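You operate a simulated robot arm through the tools that you are given. There is no shell and no other tool. Be economical: measure what you need, move in short steps, check, and stop when the job is done.

Carry out the task below with a simulated two-armed robot. There is one attempt and no reset: what you move stays moved.

JOB
Fit the cream candle into the white candlestick and stand it on the blue tile.
Fine: hold the candlestick while you push the candle home; green drawer shut, shelf light off. Set down upright: what you pick out.

Only the result counts: the job must be done as asked and must still hold three seconds after the hand-in. Knocking over, shifting, dropping, spilling or breaking anything else fails it.

ROBOT AND FRAMES
Two 7-joint arms with two-finger parallel grippers on one trunk, on a base that drives. Base frame: it is fixed to the floor where the robot stands at the start and does not move with it; the origin is under the middle of the robot, x ahead of it, y to its left, z up. Units: cm, degrees, N and s.
The left shoulder is at the start at [7, 16.3, 114.5], the right one opposite. With the tool pointing down near the work surface each hand reaches from about 40 to 88 cm from the robot's upright axis, wherever it stands, measured 20 degrees to its own side. Places, roughly: cup of the white candlestick [60, 10, 90]; globe lamp switch [90, -20, 90]; green drawer [50, 0, 70]; music box slider [90, 10, 90]; yellow shelf light button [50, 70, 80]. Payload 3.43 kg a hand.
The TCP of each hand is the grasp point between the finger pads, 3.4 cm short of the fingertips. In the tool frame z runs along the fingers and y along their closing line. Largest opening 12.8 cm; finger width 2.4, thickness 1.2; the body of the gripper, 4.8 by 13 cm, starts 9.6 cm behind the TCP.
Orientation is that of the tool frame in the base frame, as a unit quaternion [x, y, z, w]. With the fingers straight down and closing along the base's y, the tool's x points along the base's -x, its y along +y and its z along -z.

CONTROLS
- The arms move only by the tool step_arm. It takes "left_rows", "right_rows" or both (then of equal length, played together; a hand with none holds still); each is a list of rows, each an object (a shift or turn left out is 0, a gripper value left out holds the last) with "travel": the shift along the tool's x, y, z in cm, a list of three; "angular": the turn, a rotation vector about the tool's x, y, z in degrees, a list of three; "jaw": the finger opening in cm, from 0 to 12.8. In form: [{"travel": [tx, ty, tz], "angular": [rx, ry, rz], "jaw": jaw}, ...]. A call has 1 to 10 rows; each row shifts and turns the commanded pose from where the row before left it, along the tool's axes as they then stand. Rows are played at 5 a second. More than 5 cm and 8.6 degrees between two rows, or a gripper value outside its range, and nothing of the call is played. A pose out of reach is approached as far as the arm can. The call stops where the force on the tool passes 40 N (or 10 N more than at its start, if that is more) or the arm is blocked; 0.2 s more then pass. The fingers move at their own pace (about 15.3 cm/s each) and stop on an object; they squeeze with about 23 N. The grip force told is the motor's: it shows also when the fingers shut on nothing. Time passes only in rows, and 0.2 s behind the last, so rows that do not move let the fingers close. It gives the time, the measured TCP pose, the force on the tool (base axes), the opening and the grip force at its end, in the units of the frame above (readings bear some noise), with the torque about the TCP (base axes, N m) and any sound that the robot's microphone picked up, and new pictures: "views" is both (left out), scene, wrist or none (wrist: the cameras of the hands that moved).
- Cameras (640 x 400 px; columns grow to the right, rows downward): "scene" is now at [12.48, 2.45, 135.39]; the picture's right is [0.32, -0.95, 0.00], its down [-0.70, -0.24, -0.67] and it looks along [0.63, 0.22, -0.74] (base axes); focal length 214 px, centre (320, 200). "left" rides on the left gripper at [7.6, 1.1, -16] in its tool frame; the picture's right is [-0.15, 0.99, 0.00], its down [-0.88, -0.13, -0.46] and it looks along [-0.45, -0.07, 0.89] (tool axes); focal length 234 px, centre (320, 200). "right" rides on the right gripper at [7.6, -1.1, -16] in its tool frame; the picture's right is [0.15, 0.99, 0.00], its down [-0.88, 0.13, -0.46] and it looks along [-0.45, 0.07, 0.89] (tool axes); focal length 234 px, centre (320, 200). There is no depth. A picture from a camera that has moved, and an enlarged one, comes with that camera's place and axes in the base frame and with its lens.
- move_column(by): slides the trunk up (or, below 0, down) by that many cm; the arms and the scene camera ride with it, the base frame stays. It gives what a move gives, with no picture.
- drive_base(legs): drives the robot by 1 to 6 legs, each [ahead, left, turn to the left] in cm, cm and degrees, along the robot's own axes; the way and the turn of a leg run together, so that a leg with both is an arc; at most 150 cm and 180 degrees a leg. The arms and the cameras ride along, it lands a little off, and it stops where it bumps. It gives what a move gives, and a new picture of the scene camera.
- aim_head(pan, tilt): turns the head with the scene camera to pan (to the left, within 86 degrees either way) and tilt (down, from -29 to 69), counted from straight ahead of the robot. It gives what a move gives, and a new picture of the scene camera.
- zoom(camera, box): a new picture of the part [left, top, right, bottom] of that camera's present view, enlarged. No time passes.
- close_job(): hands the job in; it is judged then, once.

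Go step by step. Nothing tells you exact positions but the pictures and the camera data: compare them with the known pose of the tool, close in by small moves and look again before you grip or let go. The budget is 120 turns and 260 pictures, counting those below and the enlarged ones. Unless the task says otherwise, let go and move clear before handing in, and close with one line.

The tools are called after "Call:" as a command line: name --argument value ..., lists and objects as JSON in quotes. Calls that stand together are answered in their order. step_arm: Moves the arms, as the interface text tells. Its arguments: {"type":"object","properties":{"left_rows":{"type":"array"},"right_rows":{"type":"array"},"views":{"type":"string","enum":["both","scene","wrist","none"]}},"required":[]} The other tools are called the same way: move_column (by) slides the trunk up or down; drive_base (legs) drives the base; aim_head (pan, tilt) turns the head that bears the scene camera; zoom (camera, box) takes an enlarged picture of a part of a camera's view; close_job () hands the job in.

At the start:

```text
time_s: 0.0
left_tool_pos: [42.0, 40.75, 115.38]
left_tool_rot: [0.0, 1.0, -0.001, 0.0]
left_ft_force: [0.1, 0.0, 0.3]
left_wrist_torque: [0.01, 0.02, -0.02]
left_opening: 12.79
left_grasp_force: 0.1
right_tool_pos: [44.05, -2.23, 111.29]
right_tool_rot: [0.001, 1.0, 0.0, 0.0]
right_ft_force: [-1.3, 0.1, 0.1]
right_wrist_torque: [-0.01, 0.01, 0.0]
right_opening: 12.79
right_grasp_force: 0.1
trunk travel left (down, up): [-62.5, 31.5]
robot x, y, heading: [0.18, 0.11, -0.1]
head pan, tilt: [19.0, 47.9]
```

scene: 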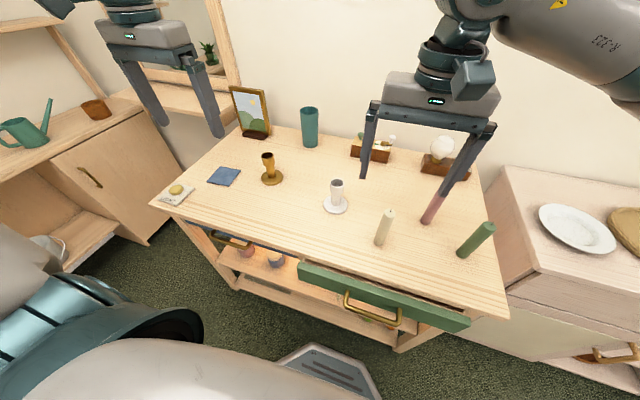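
right: 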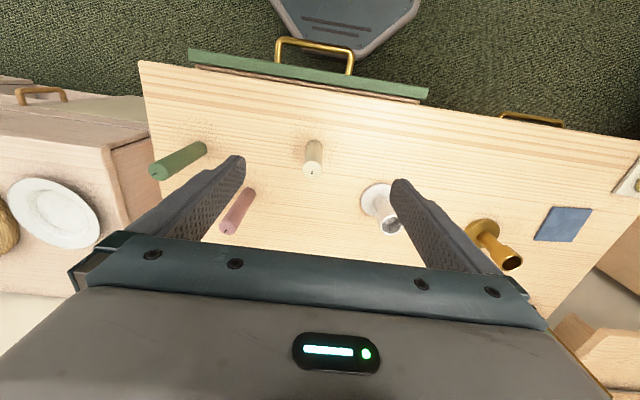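
left: 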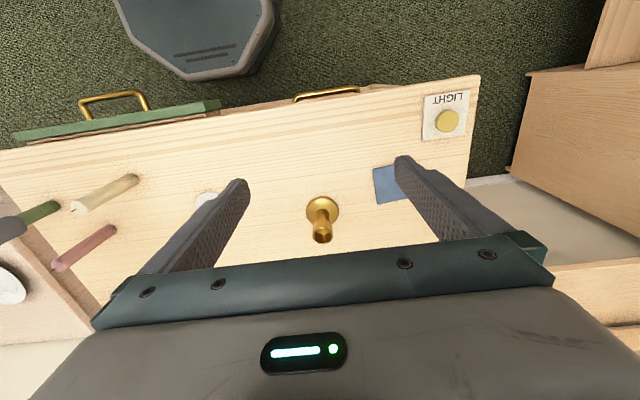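

The table holds a white candlestick, a brass one, three candles (cream, pink, green) and a blue tile; the green drawer looks a bit open. I'll zoom for detail first.

Call:
zoom --camera "scene" --box '[280, 160, 520, 340]'

Call:
zoom --camera "scene" --box '[130, 130, 330, 300]'

Call:
zoom --camera "right" --box '[130, 30, 450, 240]'

```text
2.22 times, centred on (400, 250) of scene
camera zoom: at [12.48, 2.45, 135.39], right [0.32, -0.95, 0.0], down [-0.7, -0.24, -0.67], along [0.63, 0.22, -0.74], focal length 477 px, centre (142, 89)
```

zoom: 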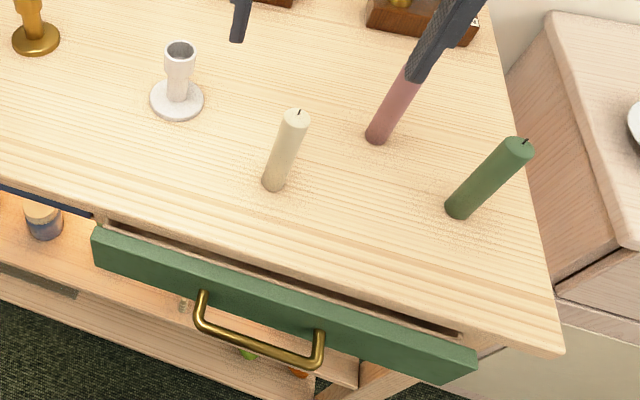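

```text
2.35 times, centred on (230, 215) of scene
camera zoom: at [12.48, 2.45, 135.39], right [0.32, -0.95, 0.0], down [-0.7, -0.24, -0.67], along [0.63, 0.22, -0.74], focal length 505 px, centre (532, 165)
```

zoom: 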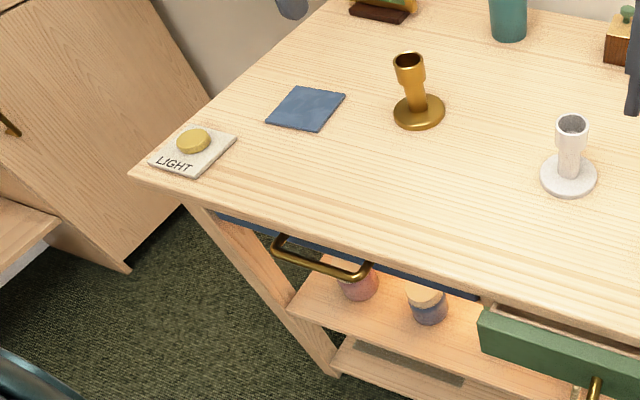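

```text
1.90 times, centred on (290, 135) of right
camera zoom: at [36.4, -3.22, 127.24], right [-0.15, 0.99, 0.0], down [0.88, 0.13, 0.46], along [0.45, 0.07, -0.89], focal length 446 px, centre (377, 324)
```

zoom: 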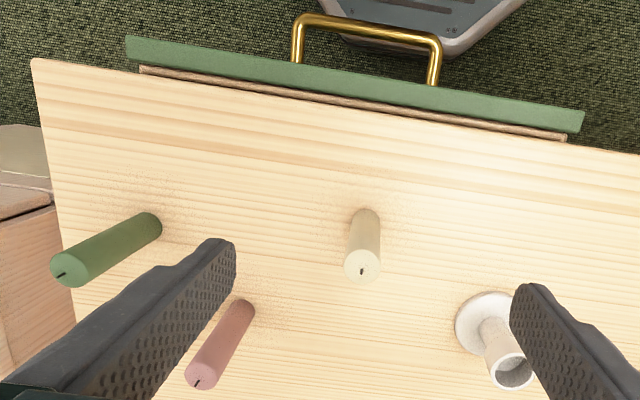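

The cup stands at about (57, 12, 93), the cream candle at about (47.6, -3.2), the tile at (57.6, 55) and the button at (45, 65). The drawer is a few cm open, and the lower shelf looks lit. I'll back up a little for room and look at it.

Call:
drive_base --legs '[[-18, 0, 0]]'

Call:
aim_head --pan 25 --tilt 45

```text
time_s: 1.5
left_tool_pos: [24.29, 40.82, 115.25]
left_tool_rot: [-0.001, 1.0, 0.0, 0.0]
left_ft_force: [-0.2, -0.6, 0.4]
left_wrist_torque: [0.01, -0.01, -0.02]
left_opening: 12.81
left_grasp_force: 0.0
right_tool_pos: [26.24, -2.18, 111.23]
right_tool_rot: [-0.001, 1.0, 0.0, -0.001]
right_ft_force: [0.5, 0.0, -0.5]
right_wrist_torque: [-0.01, -0.01, 0.0]
right_opening: 12.8
right_grasp_force: 0.0
trunk travel left (down, up): [-62.5, 31.5]
robot x, y, heading: [-17.58, -0.04, -0.1]
head pan, tilt: [19.0, 47.9]
camera scene: at [-5.27, 2.46, 135.38], right [0.33, -0.95, 0.0], down [-0.7, -0.24, -0.67], along [0.63, 0.22, -0.74], focal length 214 px, centre (320, 200)
```

scene: 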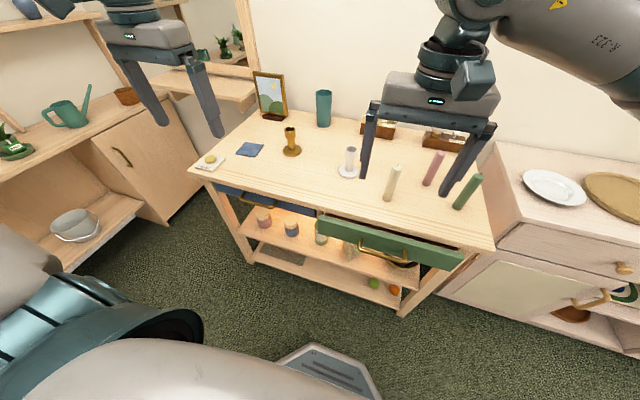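

```text
time_s: 2.2
left_tool_pos: [24.17, 40.86, 115.4]
left_tool_rot: [-0.001, 1.0, 0.0, 0.0]
left_ft_force: [-0.1, 0.1, 0.5]
left_wrist_torque: [-0.02, -0.01, 0.02]
left_opening: 12.79
left_grasp_force: 0.0
right_tool_pos: [26.25, -2.15, 111.31]
right_tool_rot: [0.0, 1.0, 0.0, -0.001]
right_ft_force: [0.7, -0.1, -0.8]
right_wrist_torque: [0.02, -0.04, 0.03]
right_opening: 12.8
right_grasp_force: 0.1
trunk travel left (down, up): [-62.5, 31.5]
robot x, y, heading: [-17.83, -0.03, 0.2]
head pan, tilt: [25.0, 45.0]
camera scene: at [-5.46, 3.33, 135.81], right [0.42, -0.91, 0.0], down [-0.64, -0.3, -0.71], along [0.64, 0.3, -0.71], focal length 214 px, centre (320, 200)
```

scene: 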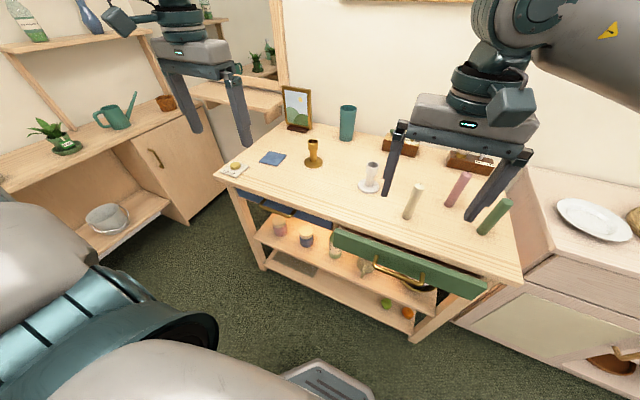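

Call:
zoom --camera "scene" --box '[220, 170, 540, 350]'

```text
2.00 times, centred on (380, 260) of scene
camera zoom: at [-5.46, 3.33, 135.81], right [0.42, -0.91, 0.0], down [-0.64, -0.3, -0.71], along [0.64, 0.3, -0.71], focal length 429 px, centre (200, 80)
```

zoom: 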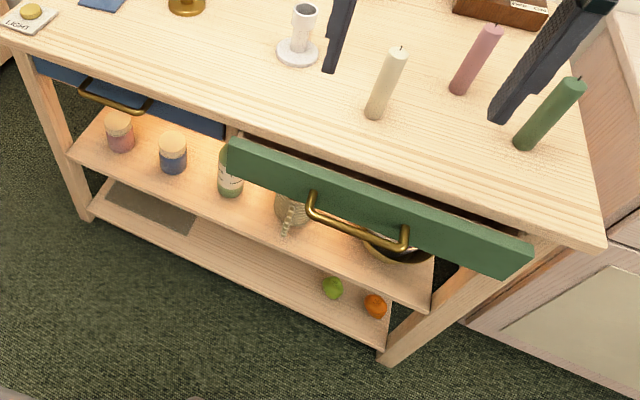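

The shelf under the table glows warm, so its light is on and needs a press. First I'll shut the drawer with closed right fingers against its face above the handle (face about x=36, z=68–79, centre y=-5.5).

Call:
step_arm --right_rows '[{"travel": [0, -3.3, 3.5], "jaw": 0}, {"travel": [0, 0, 4.9]}, {"travel": [0, 0, 4.9]}, {"travel": [0, 0, 4.9]}, {"travel": [0, 0, 4.9]}, {"travel": [0, 0, 4.9]}, {"travel": [0, 0, 4.9]}, {"travel": [0, 0, 1]}]' --views "both"

```text
time_s: 4.0
left_tool_pos: [24.19, 40.73, 115.33]
left_tool_rot: [-0.001, 1.0, 0.0, -0.001]
left_ft_force: [-0.8, 0.8, 0.0]
left_wrist_torque: [-0.03, 0.0, -0.01]
left_opening: 12.76
left_grasp_force: 0.1
right_tool_pos: [26.32, -5.41, 77.25]
right_tool_rot: [-0.002, 1.0, 0.0, 0.0]
right_ft_force: [0.2, -0.1, -1.0]
right_wrist_torque: [0.0, 0.0, -0.04]
right_opening: 0.0
right_grasp_force: 23.1
trunk travel left (down, up): [-62.5, 31.5]
robot x, y, heading: [-17.55, -0.19, 0.1]
head pan, tilt: [25.0, 45.0]
camera scene: at [-5.4, 3.35, 135.8], right [0.42, -0.91, 0.0], down [-0.64, -0.3, -0.71], along [0.64, 0.3, -0.71], focal length 214 px, centre (320, 200)
camera right: at [18.63, -6.55, 93.25], right [-0.15, 0.99, 0.0], down [0.88, 0.13, 0.46], along [0.45, 0.07, -0.89], focal length 234 px, centre (320, 200)
```

scene: 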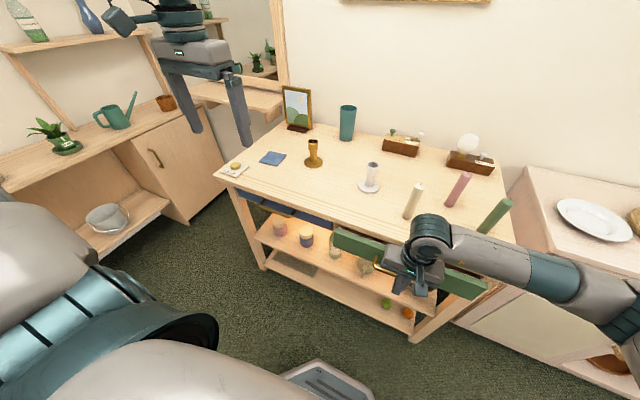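
right: 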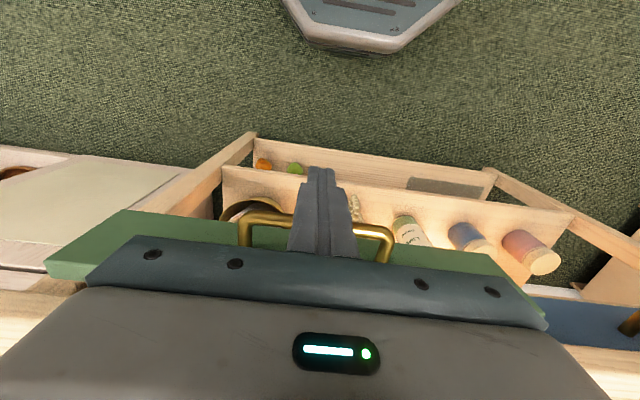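

The fingers are in front of the face and clear of the handle. I'll push ahead in small steps.

Call:
step_arm --right_rows '[{"travel": [-2.5, 0, 0]}, {"travel": [-2.5, 0, 0]}, {"travel": [-2, 0, 0]}, {"travel": [-1.5, 0, 0]}, {"travel": [-1, 0, 0]}, {"travel": [-1, 0, 0]}, {"travel": [-0.8, 0, 0]}]' --views "both"

```text
time_s: 5.3
left_tool_pos: [23.98, 40.75, 115.39]
left_tool_rot: [-0.001, 1.0, 0.001, 0.0]
left_ft_force: [1.0, 0.2, -0.6]
left_wrist_torque: [0.04, 0.05, 0.0]
left_opening: 12.8
left_grasp_force: 0.1
right_tool_pos: [35.34, -5.35, 77.12]
right_tool_rot: [-0.004, 1.0, -0.001, -0.011]
right_ft_force: [-18.7, -1.4, 9.1]
right_wrist_torque: [-0.03, 0.41, -0.05]
right_opening: 0.0
right_grasp_force: 23.0
trunk travel left (down, up): [-62.5, 31.5]
robot x, y, heading: [-17.31, 0.42, 0.1]
head pan, tilt: [25.0, 45.0]
stopped in row 6 (right hand): the force on the tool passed its limit (the readings are from after the stop); the commanded pose is now the measured one
camera scene: at [-5.55, 3.31, 135.83], right [0.42, -0.91, 0.0], down [-0.64, -0.3, -0.71], along [0.64, 0.3, -0.71], focal length 214 px, centre (320, 200)
camera right: at [28.04, -6.47, 93.28], right [-0.16, 0.99, 0.0], down [0.89, 0.14, 0.44], along [0.43, 0.07, -0.9], focal length 234 px, centre (320, 200)
```

scene: 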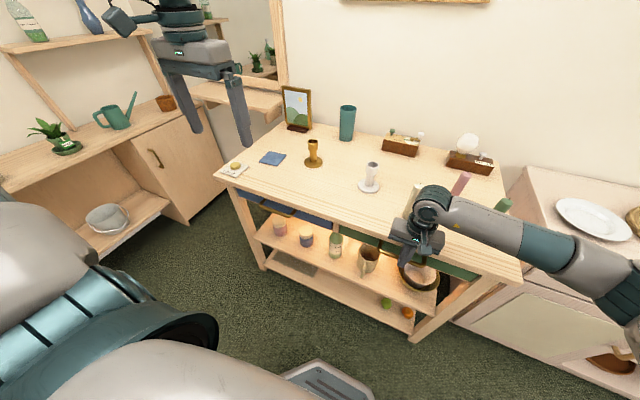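
right: 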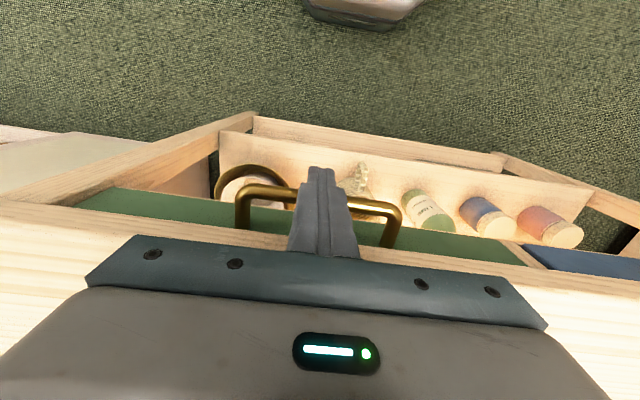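

The drawer seems nearly flush. I'll back off and look whether it is fully home or whether the fingers met the tabletop edge.

Call:
step_arm --right_rows '[{"travel": [3, 0, 0], "angular": [0, 0, 0]}, {"travel": [4, 0, 0]}]' --views "wrist"

Call:
zoom --camera "scene" --box '[240, 170, 540, 350]'

Call:
zoom --camera "right" --box '[320, 160, 640, 340]'

```text
time_s: 6.0
left_tool_pos: [24.2, 40.83, 115.47]
left_tool_rot: [-0.001, 1.0, 0.0, 0.0]
left_ft_force: [0.7, -0.2, 0.2]
left_wrist_torque: [-0.01, 0.01, 0.04]
left_opening: 12.81
left_grasp_force: 0.1
right_tool_pos: [28.59, -5.41, 77.25]
right_tool_rot: [-0.003, 1.0, -0.001, -0.009]
right_ft_force: [0.0, 0.2, 0.6]
right_wrist_torque: [0.02, -0.03, -0.03]
right_opening: 0.01
right_grasp_force: 23.3
trunk travel left (down, up): [-62.5, 31.5]
robot x, y, heading: [-17.87, -0.35, -0.0]
head pan, tilt: [25.0, 45.0]
camera right: at [21.17, -6.53, 93.33], right [-0.15, 0.99, 0.0], down [0.89, 0.14, 0.44], along [0.43, 0.07, -0.9], focal length 234 px, centre (320, 200)
```

right: 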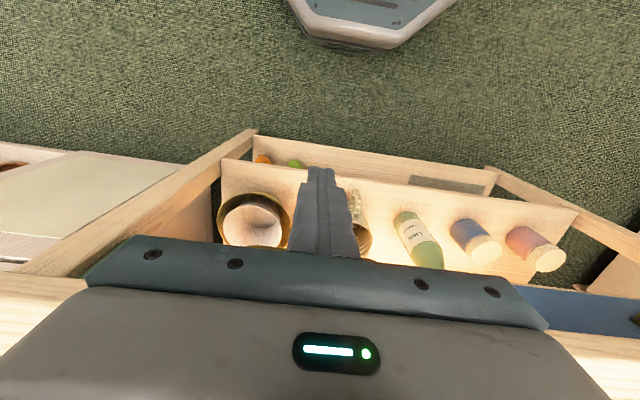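

```text
2.13 times, centred on (390, 260) of scene
camera zoom: at [-5.52, 3.31, 135.81], right [0.42, -0.91, 0.0], down [-0.64, -0.3, -0.71], along [0.64, 0.3, -0.71], focal length 458 px, centre (171, 72)
```

zoom: 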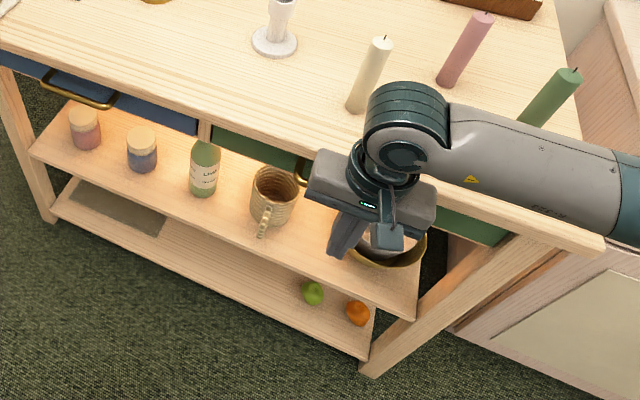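

```text
2.00 times, centred on (480, 250) of right
camera zoom: at [21.17, -6.53, 93.33], right [-0.15, 0.99, 0.0], down [0.89, 0.14, 0.44], along [0.43, 0.07, -0.9], focal length 468 px, centre (0, 100)
```

zoom: 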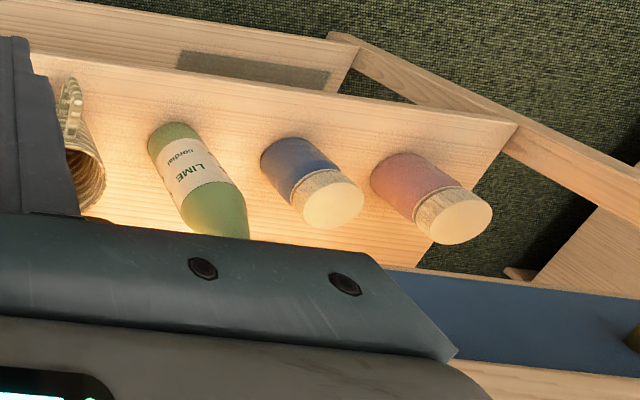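

The contact was on the drawer front, not the table edge. I'll raise the hand out of the way and check the drawer from above.

Call:
step_arm --right_rows '[{"travel": [0, 0, -4.9]}, {"travel": [0, 0, -4.9]}, {"travel": [0, 0, -4.9]}, {"travel": [0, 0, -4.9]}, {"travel": [0, 0, -4.9]}, {"travel": [0, 0, -4.9]}, {"travel": [0, 0, -4.9]}]' --views "both"

Call:
zoom --camera "scene" --box '[220, 170, 540, 350]'

```text
time_s: 7.5
left_tool_pos: [24.17, 40.86, 115.4]
left_tool_rot: [-0.001, 1.0, 0.0, 0.0]
left_ft_force: [-0.3, 0.9, 0.6]
left_wrist_torque: [0.01, 0.02, -0.02]
left_opening: 12.76
left_grasp_force: 0.0
right_tool_pos: [29.08, -5.33, 111.66]
right_tool_rot: [-0.004, 1.0, -0.001, -0.009]
right_ft_force: [-0.2, -0.4, 0.0]
right_wrist_torque: [-0.01, -0.03, -0.01]
right_opening: 0.01
right_grasp_force: 22.9
trunk travel left (down, up): [-62.5, 31.5]
robot x, y, heading: [-17.64, 0.38, -0.1]
head pan, tilt: [25.0, 45.0]
camera scene: at [-5.53, 3.38, 135.8], right [0.42, -0.91, 0.0], down [-0.64, -0.3, -0.71], along [0.64, 0.3, -0.71], focal length 214 px, centre (320, 200)
camera right: at [21.78, -6.36, 127.68], right [-0.15, 0.99, 0.0], down [0.89, 0.14, 0.44], along [0.43, 0.07, -0.9], focal length 234 px, centre (320, 200)
```

scene: 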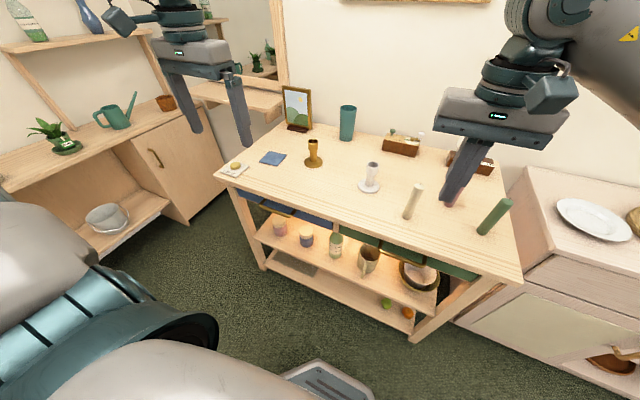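
right: 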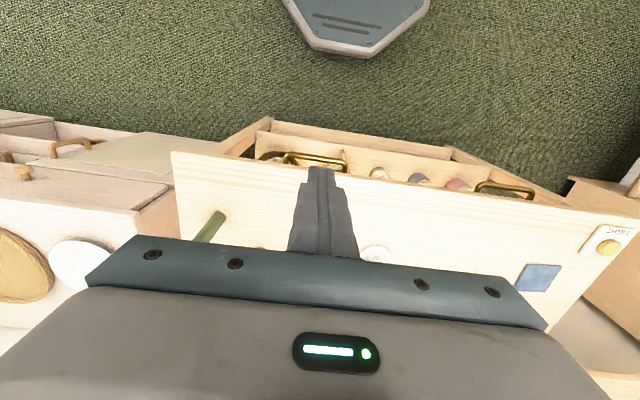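

```text
2.00 times, centred on (380, 260) of scene
camera zoom: at [-5.53, 3.38, 135.8], right [0.42, -0.91, 0.0], down [-0.64, -0.3, -0.71], along [0.64, 0.3, -0.71], focal length 429 px, centre (200, 80)
```

zoom: 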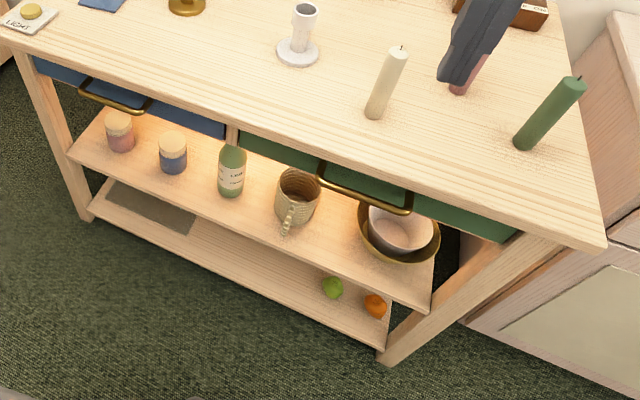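

Call:
zoom --camera "scene" --box '[230, 180, 350, 255]'

Call:
zoom --camera "scene" --box '[330, 210, 490, 310]'

```text
5.33 times, centred on (290, 218) of scene
camera zoom: at [-5.53, 3.38, 135.8], right [0.42, -0.91, 0.0], down [-0.64, -0.3, -0.71], along [0.64, 0.3, -0.71], focal length 1144 px, centre (480, 107)
```

zoom: 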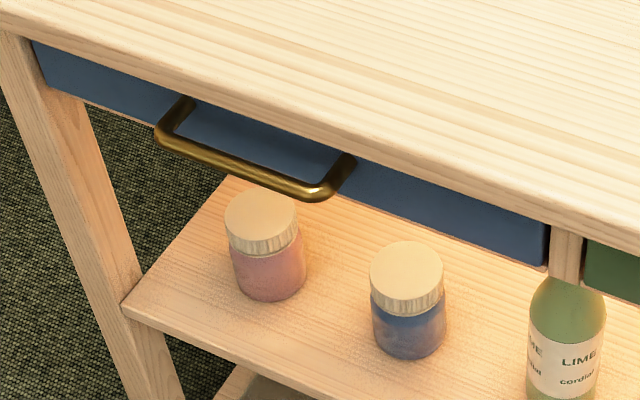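

```text
4.00 times, centred on (410, 260) of scene
camera zoom: at [-5.53, 3.38, 135.8], right [0.42, -0.91, 0.0], down [-0.64, -0.3, -0.71], along [0.64, 0.3, -0.71], focal length 858 px, centre (-40, -40)
```

zoom: 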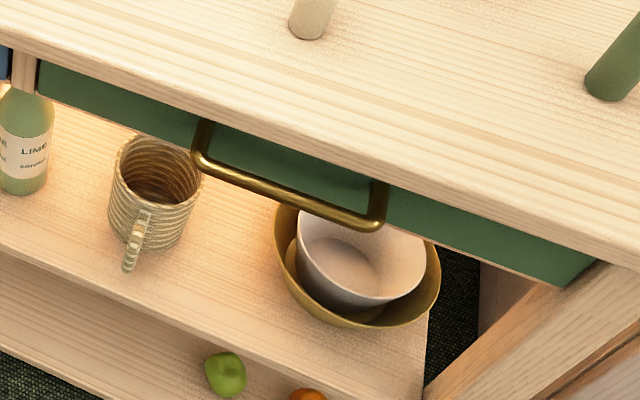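

Both drawer fronts are flush, so the green drawer is shut. Now I'll move the base to a spot where both arms reach everything.

Call:
drive_base --legs '[[6, 16, 0]]'

Call:
aim_head --pan 20 --tilt 42

Call:
zoom --camera "left" --box '[320, 60, 560, 210]'

```text
time_s: 9.0
left_tool_pos: [30.18, 56.51, 115.28]
left_tool_rot: [0.0, 1.0, 0.0, 0.0]
left_ft_force: [0.1, 0.0, 0.0]
left_wrist_torque: [0.03, 0.01, 0.01]
left_opening: 12.81
left_grasp_force: 0.0
right_tool_pos: [35.24, 10.37, 111.5]
right_tool_rot: [-0.003, 1.0, -0.001, -0.009]
right_ft_force: [-1.1, 0.4, 0.3]
right_wrist_torque: [0.0, -0.01, 0.0]
right_opening: 0.0
right_grasp_force: 23.1
trunk travel left (down, up): [-62.5, 31.5]
robot x, y, heading: [-11.99, 15.59, 0.2]
head pan, tilt: [25.0, 45.0]
camera scene: at [0.58, 19.07, 135.8], right [0.42, -0.91, 0.0], down [-0.64, -0.3, -0.71], along [0.64, 0.3, -0.71], focal length 214 px, centre (320, 200)
```

scene: 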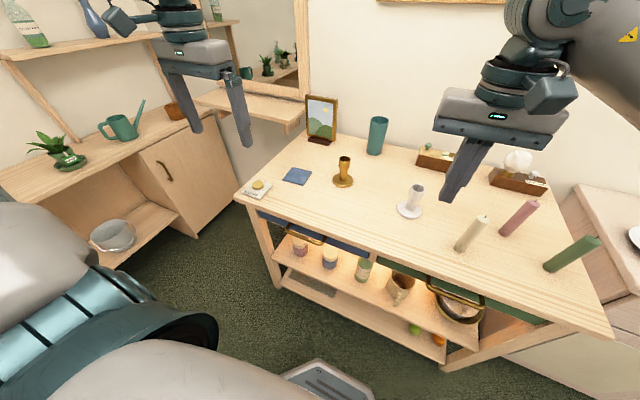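

```text
time_s: 9.7
left_tool_pos: [30.28, 56.62, 115.32]
left_tool_rot: [0.001, 1.0, 0.0, 0.0]
left_ft_force: [-0.4, 0.1, -0.1]
left_wrist_torque: [-0.03, 0.03, 0.01]
left_opening: 12.81
left_grasp_force: 0.0
right_tool_pos: [35.26, 10.43, 111.52]
right_tool_rot: [-0.003, 1.0, -0.001, -0.009]
right_ft_force: [0.4, -0.1, 0.1]
right_wrist_torque: [0.01, 0.04, -0.02]
right_opening: 0.02
right_grasp_force: 22.5
trunk travel left (down, up): [-62.5, 31.5]
robot x, y, heading: [-11.82, 15.71, -0.0]
head pan, tilt: [20.0, 42.0]
camera scene: at [1.1, 18.62, 136.22], right [0.34, -0.94, 0.0], down [-0.63, -0.23, -0.74], along [0.7, 0.25, -0.67], focal length 214 px, centre (320, 200)
```

scene: 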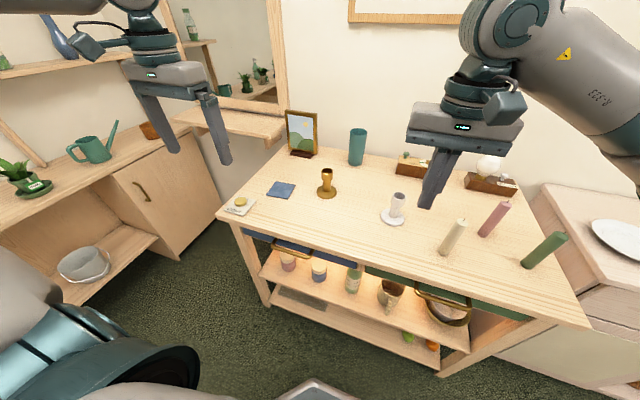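

```text
2.67 times, centred on (440, 135) of left
camera zoom: at [22.72, 57.81, 131.23], right [0.15, 0.99, 0.0], down [0.88, -0.13, 0.46], along [0.45, -0.07, -0.89], focal length 624 px, centre (0, 373)
```

zoom: 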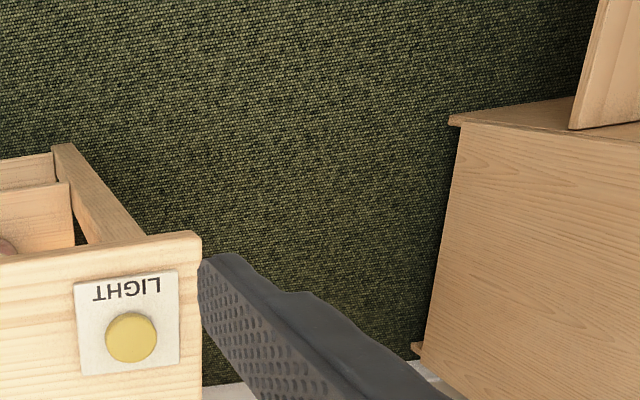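

The left camera puts the button at about (44.9, 65.3, 84), agreeing with the first measurement. I'll close the left fingers and hover above it.

Call:
step_arm --left_rows '[{"travel": [-3.7, 2.2, 0], "jaw": 0}, {"travel": [-3.7, 2.2, 0]}, {"travel": [-3.7, 2.2, 0]}, {"travel": [-3.5, 2.1, 0]}, {"travel": [0, 0, 4.9]}, {"travel": [0, 0, 4.9]}, {"travel": [0, 0, 4.9]}, {"travel": [0, 0, 4.9]}, {"travel": [0, 0, 3.5]}]' --views "both"

Call:
zoom --camera "left" --box '[240, 100, 420, 270]'

```text
time_s: 11.7
left_tool_pos: [44.97, 65.19, 92.1]
left_tool_rot: [-0.001, 1.0, 0.001, 0.0]
left_ft_force: [0.3, 0.3, -0.6]
left_wrist_torque: [0.01, 0.03, -0.02]
left_opening: 0.0
left_grasp_force: 22.8
right_tool_pos: [35.29, 10.42, 111.5]
right_tool_rot: [-0.004, 1.0, 0.0, -0.009]
right_ft_force: [0.3, -0.5, -0.4]
right_wrist_torque: [0.01, 0.02, 0.0]
right_opening: 0.0
right_grasp_force: 23.2
trunk travel left (down, up): [-62.5, 31.5]
robot x, y, heading: [-11.81, 15.63, 0.4]
head pan, tilt: [20.0, 42.0]
camera scene: at [1.16, 18.58, 136.22], right [0.34, -0.94, 0.0], down [-0.63, -0.23, -0.74], along [0.7, 0.25, -0.67], focal length 214 px, centre (320, 200)
camera left: at [37.3, 66.42, 108.08], right [0.15, 0.99, 0.0], down [0.88, -0.13, 0.46], along [0.45, -0.07, -0.89], focal length 234 px, centre (320, 200)
```

scene: 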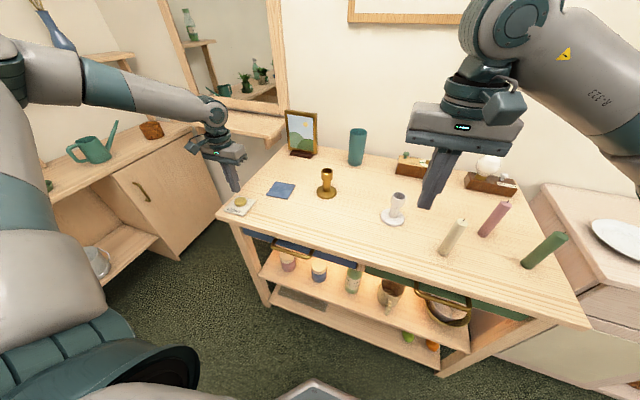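
left: 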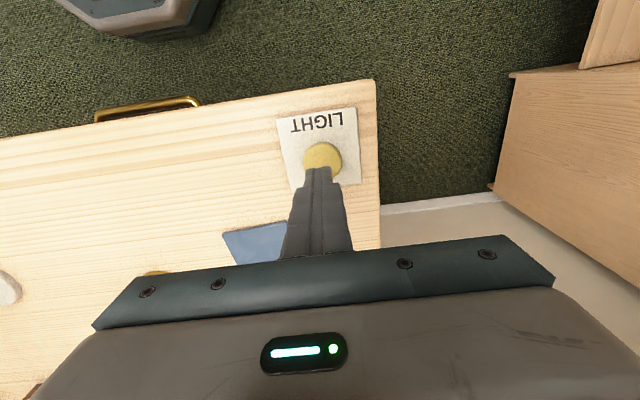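

```text
2.35 times, centred on (330, 185) of left
camera zoom: at [37.3, 66.42, 108.08], right [0.15, 0.99, 0.0], down [0.88, -0.13, 0.46], along [0.45, -0.07, -0.89], focal length 551 px, centre (296, 235)
```

zoom: 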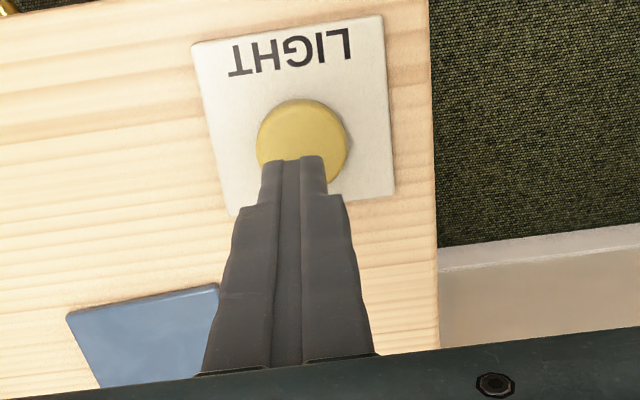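

Aligned. Pressing down gently.

Call:
step_arm --left_rows '[{"travel": [0, 0.2, 2.5]}, {"travel": [0, 0, 1]}, {"travel": [0, 0, 0.6]}, {"travel": [0, 0, 0.5]}, {"travel": [0, 0, 0.4]}, {"travel": [0, 0, 0.3]}]' --views "scene"

```text
time_s: 13.1
left_tool_pos: [44.81, 65.48, 87.2]
left_tool_rot: [0.0, 1.0, 0.001, 0.001]
left_ft_force: [-0.3, 1.0, 7.9]
left_wrist_torque: [0.03, 0.0, 0.01]
left_opening: 0.01
left_grasp_force: 22.7
right_tool_pos: [35.14, 10.43, 111.63]
right_tool_rot: [-0.004, 1.0, -0.001, -0.008]
right_ft_force: [0.4, -0.6, -0.3]
right_wrist_torque: [0.02, 0.0, 0.02]
right_opening: 0.0
right_grasp_force: 22.7
trunk travel left (down, up): [-62.5, 31.5]
robot x, y, heading: [-11.73, 15.81, -0.2]
head pan, tilt: [20.0, 42.0]
heard: click
camera scene: at [0.97, 18.49, 136.26], right [0.34, -0.94, 0.0], down [-0.63, -0.23, -0.74], along [0.7, 0.25, -0.67], focal length 214 px, centre (320, 200)
```

scene: 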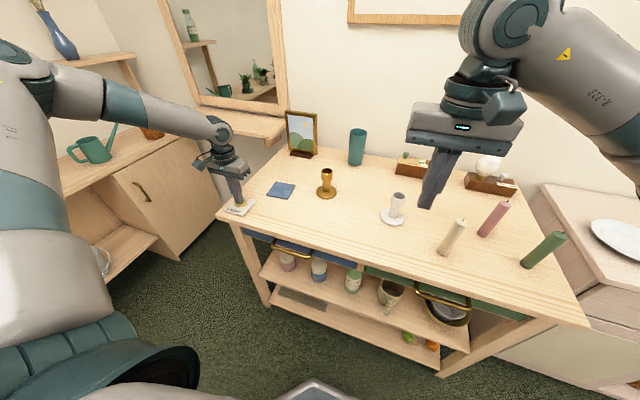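

The button clicked and the glow under the shelf is gone: the light is off. Left hand goes up; right hand opens and moves above the cream candle.

Call:
step_arm --left_rows '[{"travel": [0, 0, -4]}, {"travel": [0, 0, -4.9]}, {"travel": [0, 0, -4.9]}, {"travel": [0, 0, -4.9]}, {"travel": [0, 0, -4.9]}]' --right_rows '[{"travel": [-2.5, -2.7, 0], "angular": [0, -1.03, 0.46], "jaw": 8}, {"travel": [-2.5, -2.7, 0]}, {"travel": [-2.5, -2.7, 0]}, {"travel": [-2.5, -2.7, 0]}, {"travel": [-2.4, -2.8, 0]}]' --views "both"

Call:
zoom --camera "right" --box '[200, 100, 520, 300]'

Call:
zoom --camera "scene" --box '[230, 190, 550, 390]'

```text
time_s: 14.3
left_tool_pos: [45.02, 65.13, 110.62]
left_tool_rot: [0.0, 1.0, 0.001, 0.0]
left_ft_force: [0.0, -0.5, -0.3]
left_wrist_torque: [0.03, -0.02, -0.03]
left_opening: 0.01
left_grasp_force: 22.7
right_tool_pos: [47.64, -3.39, 111.44]
right_tool_rot: [0.001, 1.0, 0.0, 0.0]
right_ft_force: [-0.2, -0.1, 0.3]
right_wrist_torque: [0.05, -0.04, 0.0]
right_opening: 8.0
right_grasp_force: 0.0
trunk travel left (down, up): [-62.5, 31.5]
robot x, y, heading: [-11.79, 15.51, 0.0]
head pan, tilt: [20.0, 42.0]
camera scene: at [1.04, 18.35, 136.23], right [0.34, -0.94, 0.0], down [-0.63, -0.23, -0.74], along [0.7, 0.26, -0.67], focal length 214 px, centre (320, 200)
camera right: at [39.9, -4.41, 127.42], right [-0.14, 0.99, 0.0], down [0.88, 0.13, 0.46], along [0.45, 0.07, -0.89], focal length 234 px, centre (320, 200)
camera left: at [37.37, 66.35, 126.62], right [0.15, 0.99, 0.0], down [0.88, -0.13, 0.46], along [0.45, -0.07, -0.89], focal length 234 px, centre (320, 200)
```

scene: 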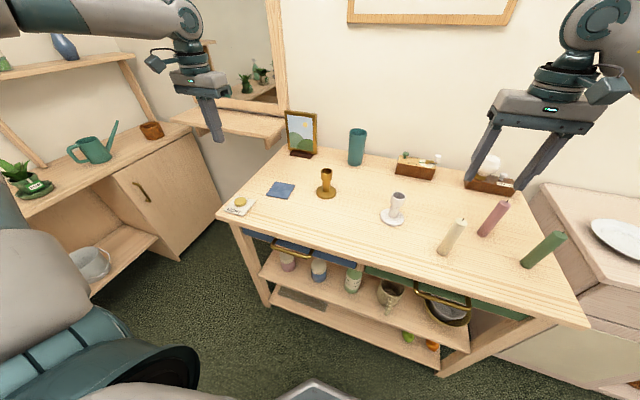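
right: 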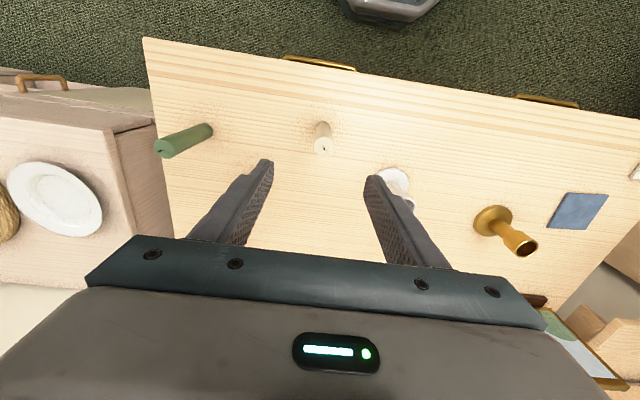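
left: 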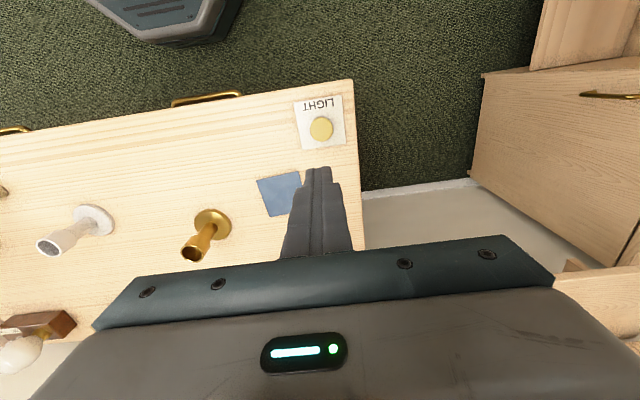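

```text
2.00 times, centred on (360, 200) of right
camera zoom: at [39.9, -4.41, 127.42], right [-0.14, 0.99, 0.0], down [0.88, 0.13, 0.46], along [0.45, 0.07, -0.89], focal length 468 px, centre (240, 200)
```

zoom: 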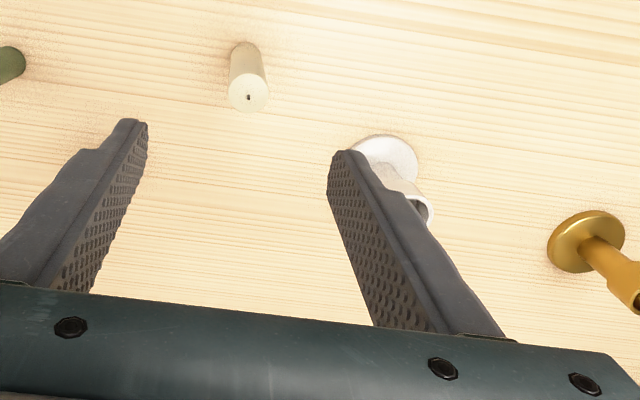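

```text
2.00 times, centred on (390, 290) of scene
camera zoom: at [1.04, 18.35, 136.23], right [0.34, -0.94, 0.0], down [-0.63, -0.23, -0.74], along [0.7, 0.26, -0.67], focal length 429 px, centre (180, 20)
```

zoom: 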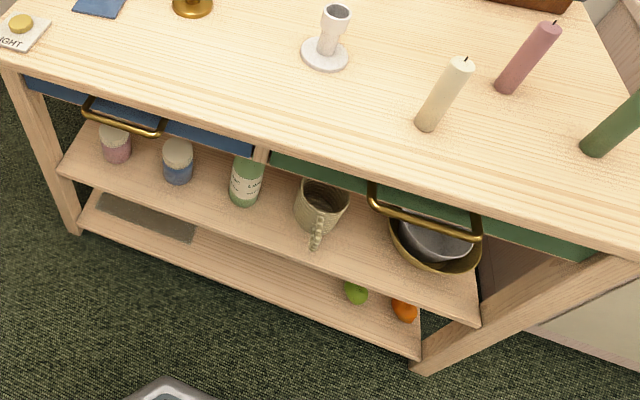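

The light is off. The candle axis is at (47.7, -2.75), about 2.7 cm thick, top near z=96. I'll lower the right hand around it, and check before closing.

Call:
step_arm --right_rows '[{"travel": [-0.1, 0.65, 4]}, {"travel": [0, 0, 4.5]}, {"travel": [0, 0, 4.5]}, {"travel": [0, 0, 4]}, {"travel": [0, 0, 2.9]}]' --views "both"

Call:
zoom --camera "right" --box '[200, 120, 440, 270]'

Call:
zoom --camera "scene" --box '[370, 150, 530, 280]'

```text
time_s: 15.5
left_tool_pos: [44.96, 65.34, 110.62]
left_tool_rot: [0.0, 1.0, -0.001, 0.0]
left_ft_force: [0.1, 0.2, 0.7]
left_wrist_torque: [0.01, 0.01, 0.02]
left_opening: 0.0
left_grasp_force: 22.5
right_tool_pos: [47.71, -2.63, 91.45]
right_tool_rot: [0.001, 1.0, 0.0, 0.0]
right_ft_force: [0.2, 0.0, 0.6]
right_wrist_torque: [-0.02, -0.01, -0.05]
right_opening: 8.01
right_grasp_force: 0.0
trunk travel left (down, up): [-62.5, 31.5]
robot x, y, heading: [-11.63, 15.64, 0.1]
head pan, tilt: [20.0, 42.0]
camera scene: at [1.1, 18.53, 136.23], right [0.34, -0.94, 0.0], down [-0.63, -0.23, -0.74], along [0.7, 0.25, -0.67], focal length 214 px, centre (320, 200)
camera right: at [40.04, -3.63, 107.46], right [-0.14, 0.99, 0.0], down [0.88, 0.13, 0.46], along [0.45, 0.06, -0.89], focal length 234 px, centre (320, 200)
```

scene: 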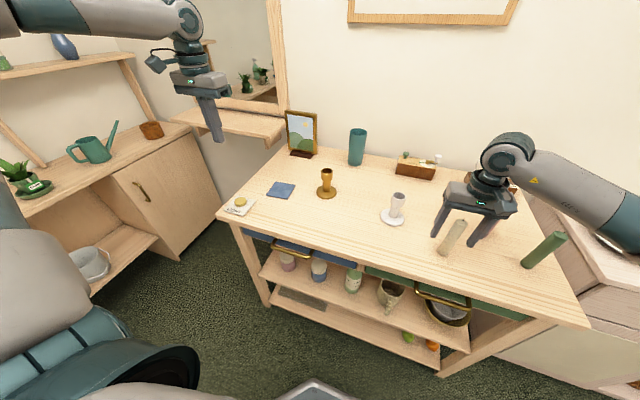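
right: 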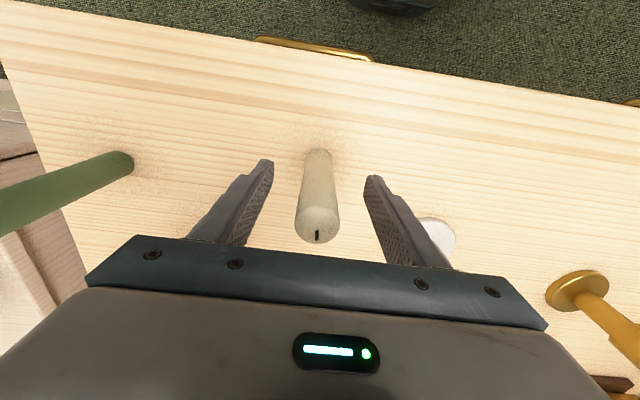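

```text
2.67 times, centred on (320, 195) of right
camera zoom: at [40.04, -3.63, 107.46], right [-0.14, 0.99, 0.0], down [0.88, 0.13, 0.46], along [0.45, 0.06, -0.89], focal length 624 px, centre (320, 213)
```

zoom: 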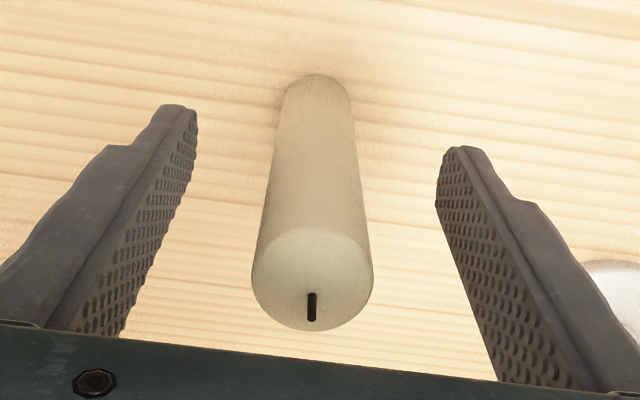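

```text
3.08 times, centred on (450, 215) of scene
camera zoom: at [1.1, 18.53, 136.23], right [0.34, -0.94, 0.0], down [-0.63, -0.23, -0.74], along [0.7, 0.25, -0.67], focal length 660 px, centre (-80, 154)
```

zoom: 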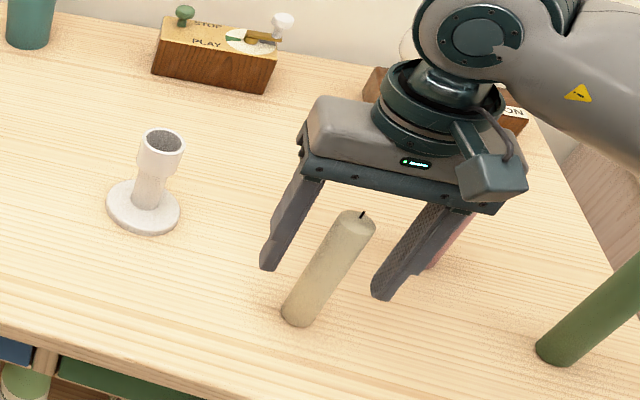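

Centred well. Closing and lifting.

Call:
step_arm --right_rows '[{"jaw": 4}, {"jaw": 1.5}, {"jaw": 1.5}, {"jaw": 1.5}]' --views "none"

Call:
step_arm --right_rows '[{"travel": [0, 0, -1]}, {"travel": [0, 0, -4]}, {"travel": [0, 0, -4.5]}, {"travel": [0, 0, -4.5]}, {"travel": [0, 0, -4.5]}]' --views "both"

```text
time_s: 16.5
left_tool_pos: [44.87, 65.34, 110.46]
left_tool_rot: [0.0, 1.0, 0.0, 0.0]
left_ft_force: [1.1, 0.6, 0.8]
left_wrist_torque: [-0.02, 0.02, 0.02]
left_opening: 0.0
left_grasp_force: 22.5
right_tool_pos: [47.66, -2.66, 91.46]
right_tool_rot: [0.001, 1.0, -0.002, -0.001]
right_ft_force: [0.7, 0.1, 1.0]
right_wrist_torque: [-0.03, -0.02, -0.03]
right_opening: 2.75
right_grasp_force: 23.0
trunk travel left (down, up): [-62.5, 31.5]
robot x, y, heading: [-11.93, 15.82, -0.1]
head pan, tilt: [20.0, 42.0]
```

```text
time_s: 17.7
left_tool_pos: [44.81, 65.42, 110.56]
left_tool_rot: [0.0, 1.0, 0.0, 0.001]
left_ft_force: [-0.4, -1.1, -0.7]
left_wrist_torque: [0.03, -0.07, 0.02]
left_opening: 0.0
left_grasp_force: 23.3
right_tool_pos: [47.55, -2.52, 110.21]
right_tool_rot: [0.0, 1.0, 0.0, 0.0]
right_ft_force: [-0.4, -0.4, -1.6]
right_wrist_torque: [-0.01, 0.0, 0.02]
right_opening: 2.75
right_grasp_force: 23.7
trunk travel left (down, up): [-62.5, 31.5]
robot x, y, heading: [-12.11, 15.86, 0.0]
head pan, tilt: [20.0, 42.0]
camera scene: at [0.95, 18.61, 136.23], right [0.34, -0.94, 0.0], down [-0.63, -0.23, -0.74], along [0.7, 0.25, -0.67], focal length 214 px, centre (320, 200)
camera right: at [39.98, -3.56, 126.14], right [-0.15, 0.99, 0.0], down [0.88, 0.13, 0.46], along [0.45, 0.06, -0.89], focal length 234 px, centre (320, 200)
```

scene: 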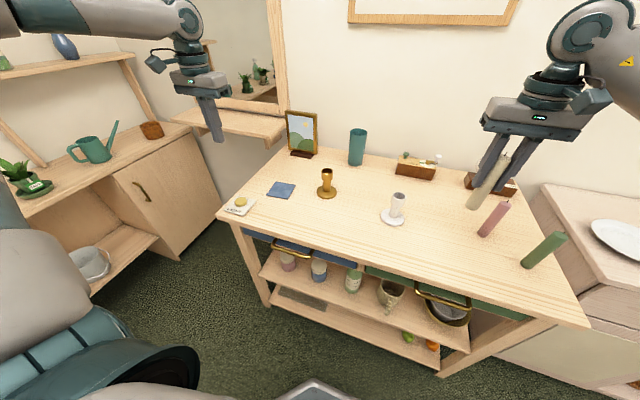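
right: 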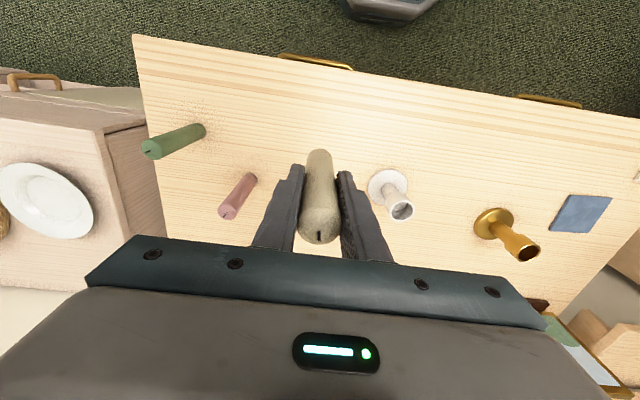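

The cream candle (2.75 cm thick) is held upright. I'll inspect the cup closely for its position and whether it is empty.

Call:
zoom --camera "right" --box '[350, 150, 446, 230]'

Call:
zoom --camera "scene" --box '[360, 180, 440, 230]'

```text
5.00 times, centred on (398, 190) of right
camera zoom: at [39.98, -3.56, 126.14], right [-0.15, 0.99, 0.0], down [0.88, 0.13, 0.46], along [0.45, 0.06, -0.89], focal length 1171 px, centre (-70, 250)
```

zoom: 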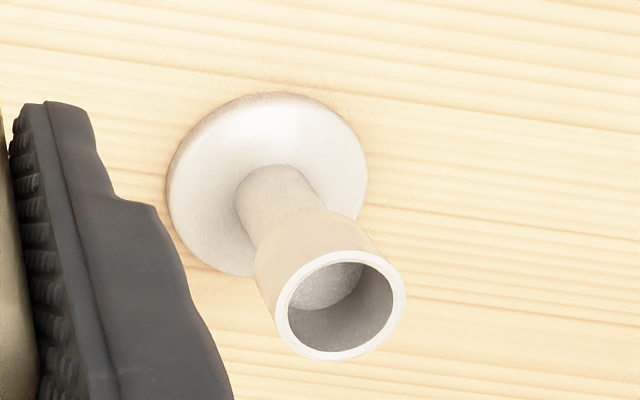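

```text
8.00 times, centred on (400, 205) of scene
camera zoom: at [0.95, 18.61, 136.23], right [0.34, -0.94, 0.0], down [-0.63, -0.23, -0.74], along [0.7, 0.25, -0.67], focal length 1716 px, centre (-320, 160)
```

zoom: 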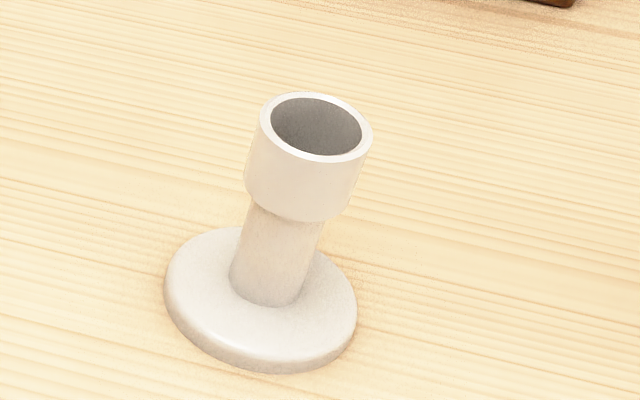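

The cup is empty, inner diameter about 3.4 cm, with its axis at (57.0, 12.55), the rim at z=92.4 and the cup body from 89 up. I'll move the right hand aside and bring the left hand over high.

Call:
step_arm --left_rows '[{"travel": [0, -4.9, 0], "jaw": 8}, {"travel": [0, -4.9, 0]}, {"travel": [0, -4.9, 0]}, {"travel": [0, -4.9, 0]}, {"travel": [0, -4.9, 0]}, {"travel": [0, -4.9, 0]}, {"travel": [0, -4.9, 0]}, {"travel": [0, -4.9, 0]}, {"travel": [0, -4.9, 0]}, {"travel": [0, -4.9, 0]}]' --right_rows '[{"travel": [0, -3, -1]}, {"travel": [0, -3, -1]}, {"travel": [0, -3, -1]}, {"travel": [0, -3, 0]}, {"travel": [0, 0, 0]}, {"travel": [0, 0, 0]}, {"travel": [0, 0, 0]}, {"travel": [0, 0, 0]}, {"travel": [0, 0, 0]}, {"travel": [0, 0, 0]}]' --views "none"

Call:
step_arm --left_rows '[{"travel": [0, -3.7, 0], "angular": [0, -8.3, 0]}, {"angular": [0, -8.3, 0]}, {"angular": [0, -8.3, 0]}, {"angular": [0, -8.3, 0]}, {"angular": [0, -8.4, 0]}, {"angular": [0, -8.4, 0]}]' --views "both"

```text
time_s: 19.9
left_tool_pos: [44.95, 31.05, 110.39]
left_tool_rot: [-0.001, 1.0, 0.0, 0.0]
left_ft_force: [-0.5, -0.2, -0.3]
left_wrist_torque: [-0.02, 0.01, 0.06]
left_opening: 8.02
left_grasp_force: 0.1
left hand out of reach, approached as far as the arm can: row 8, 9, 10
right_tool_pos: [47.78, -14.48, 113.1]
right_tool_rot: [0.0, 1.0, -0.001, 0.0]
right_ft_force: [0.5, 0.0, -0.6]
right_wrist_torque: [0.02, 0.0, 0.01]
right_opening: 2.75
right_grasp_force: 22.7
trunk travel left (down, up): [-62.5, 31.5]
robot x, y, heading: [-11.52, 15.74, -0.1]
head pan, tilt: [20.0, 42.0]
```

```text
time_s: 21.3
left_tool_pos: [44.8, 29.73, 110.54]
left_tool_rot: [0.0, 0.92, -0.002, 0.391]
left_ft_force: [-1.3, 0.9, -0.3]
left_wrist_torque: [0.01, 0.01, 0.03]
left_opening: 8.0
left_grasp_force: 0.1
left hand out of reach, approached as far as the arm can: row 1
right_tool_pos: [47.79, -14.45, 113.14]
right_tool_rot: [0.002, 1.0, 0.0, 0.0]
right_ft_force: [0.9, -0.1, -0.9]
right_wrist_torque: [-0.02, 0.02, 0.0]
right_opening: 2.77
right_grasp_force: 23.7
trunk travel left (down, up): [-62.5, 31.5]
robot x, y, heading: [-11.5, 15.49, -0.0]
head pan, tilt: [20.0, 42.0]
camera scene: at [1.14, 18.53, 136.22], right [0.34, -0.94, 0.0], down [-0.63, -0.23, -0.74], along [0.7, 0.25, -0.67], focal length 214 px, centre (320, 200)
camera left: at [28.01, 31.0, 116.08], right [0.1, 0.99, 0.1], down [0.28, -0.13, 0.95], along [0.95, -0.07, -0.29], focal length 234 px, centre (320, 200)
```

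scene: 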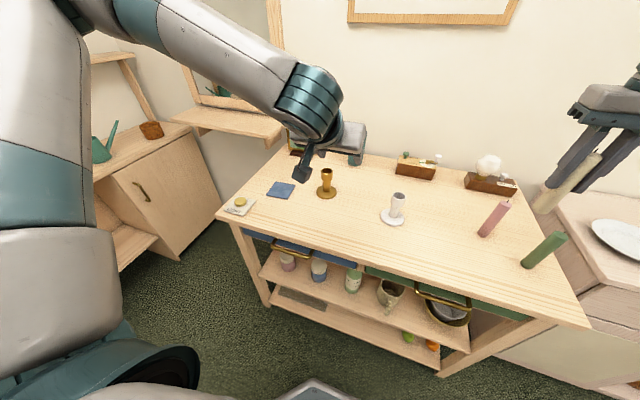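
left: 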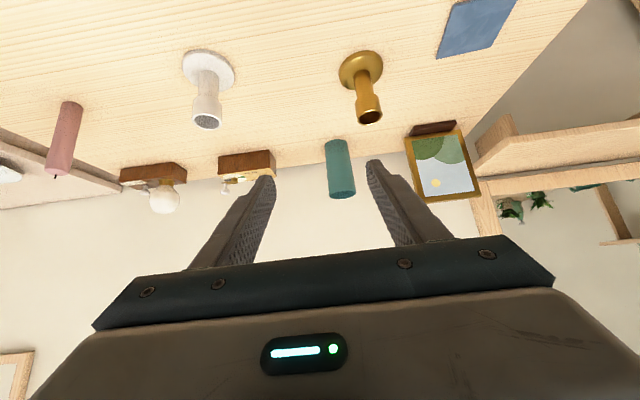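

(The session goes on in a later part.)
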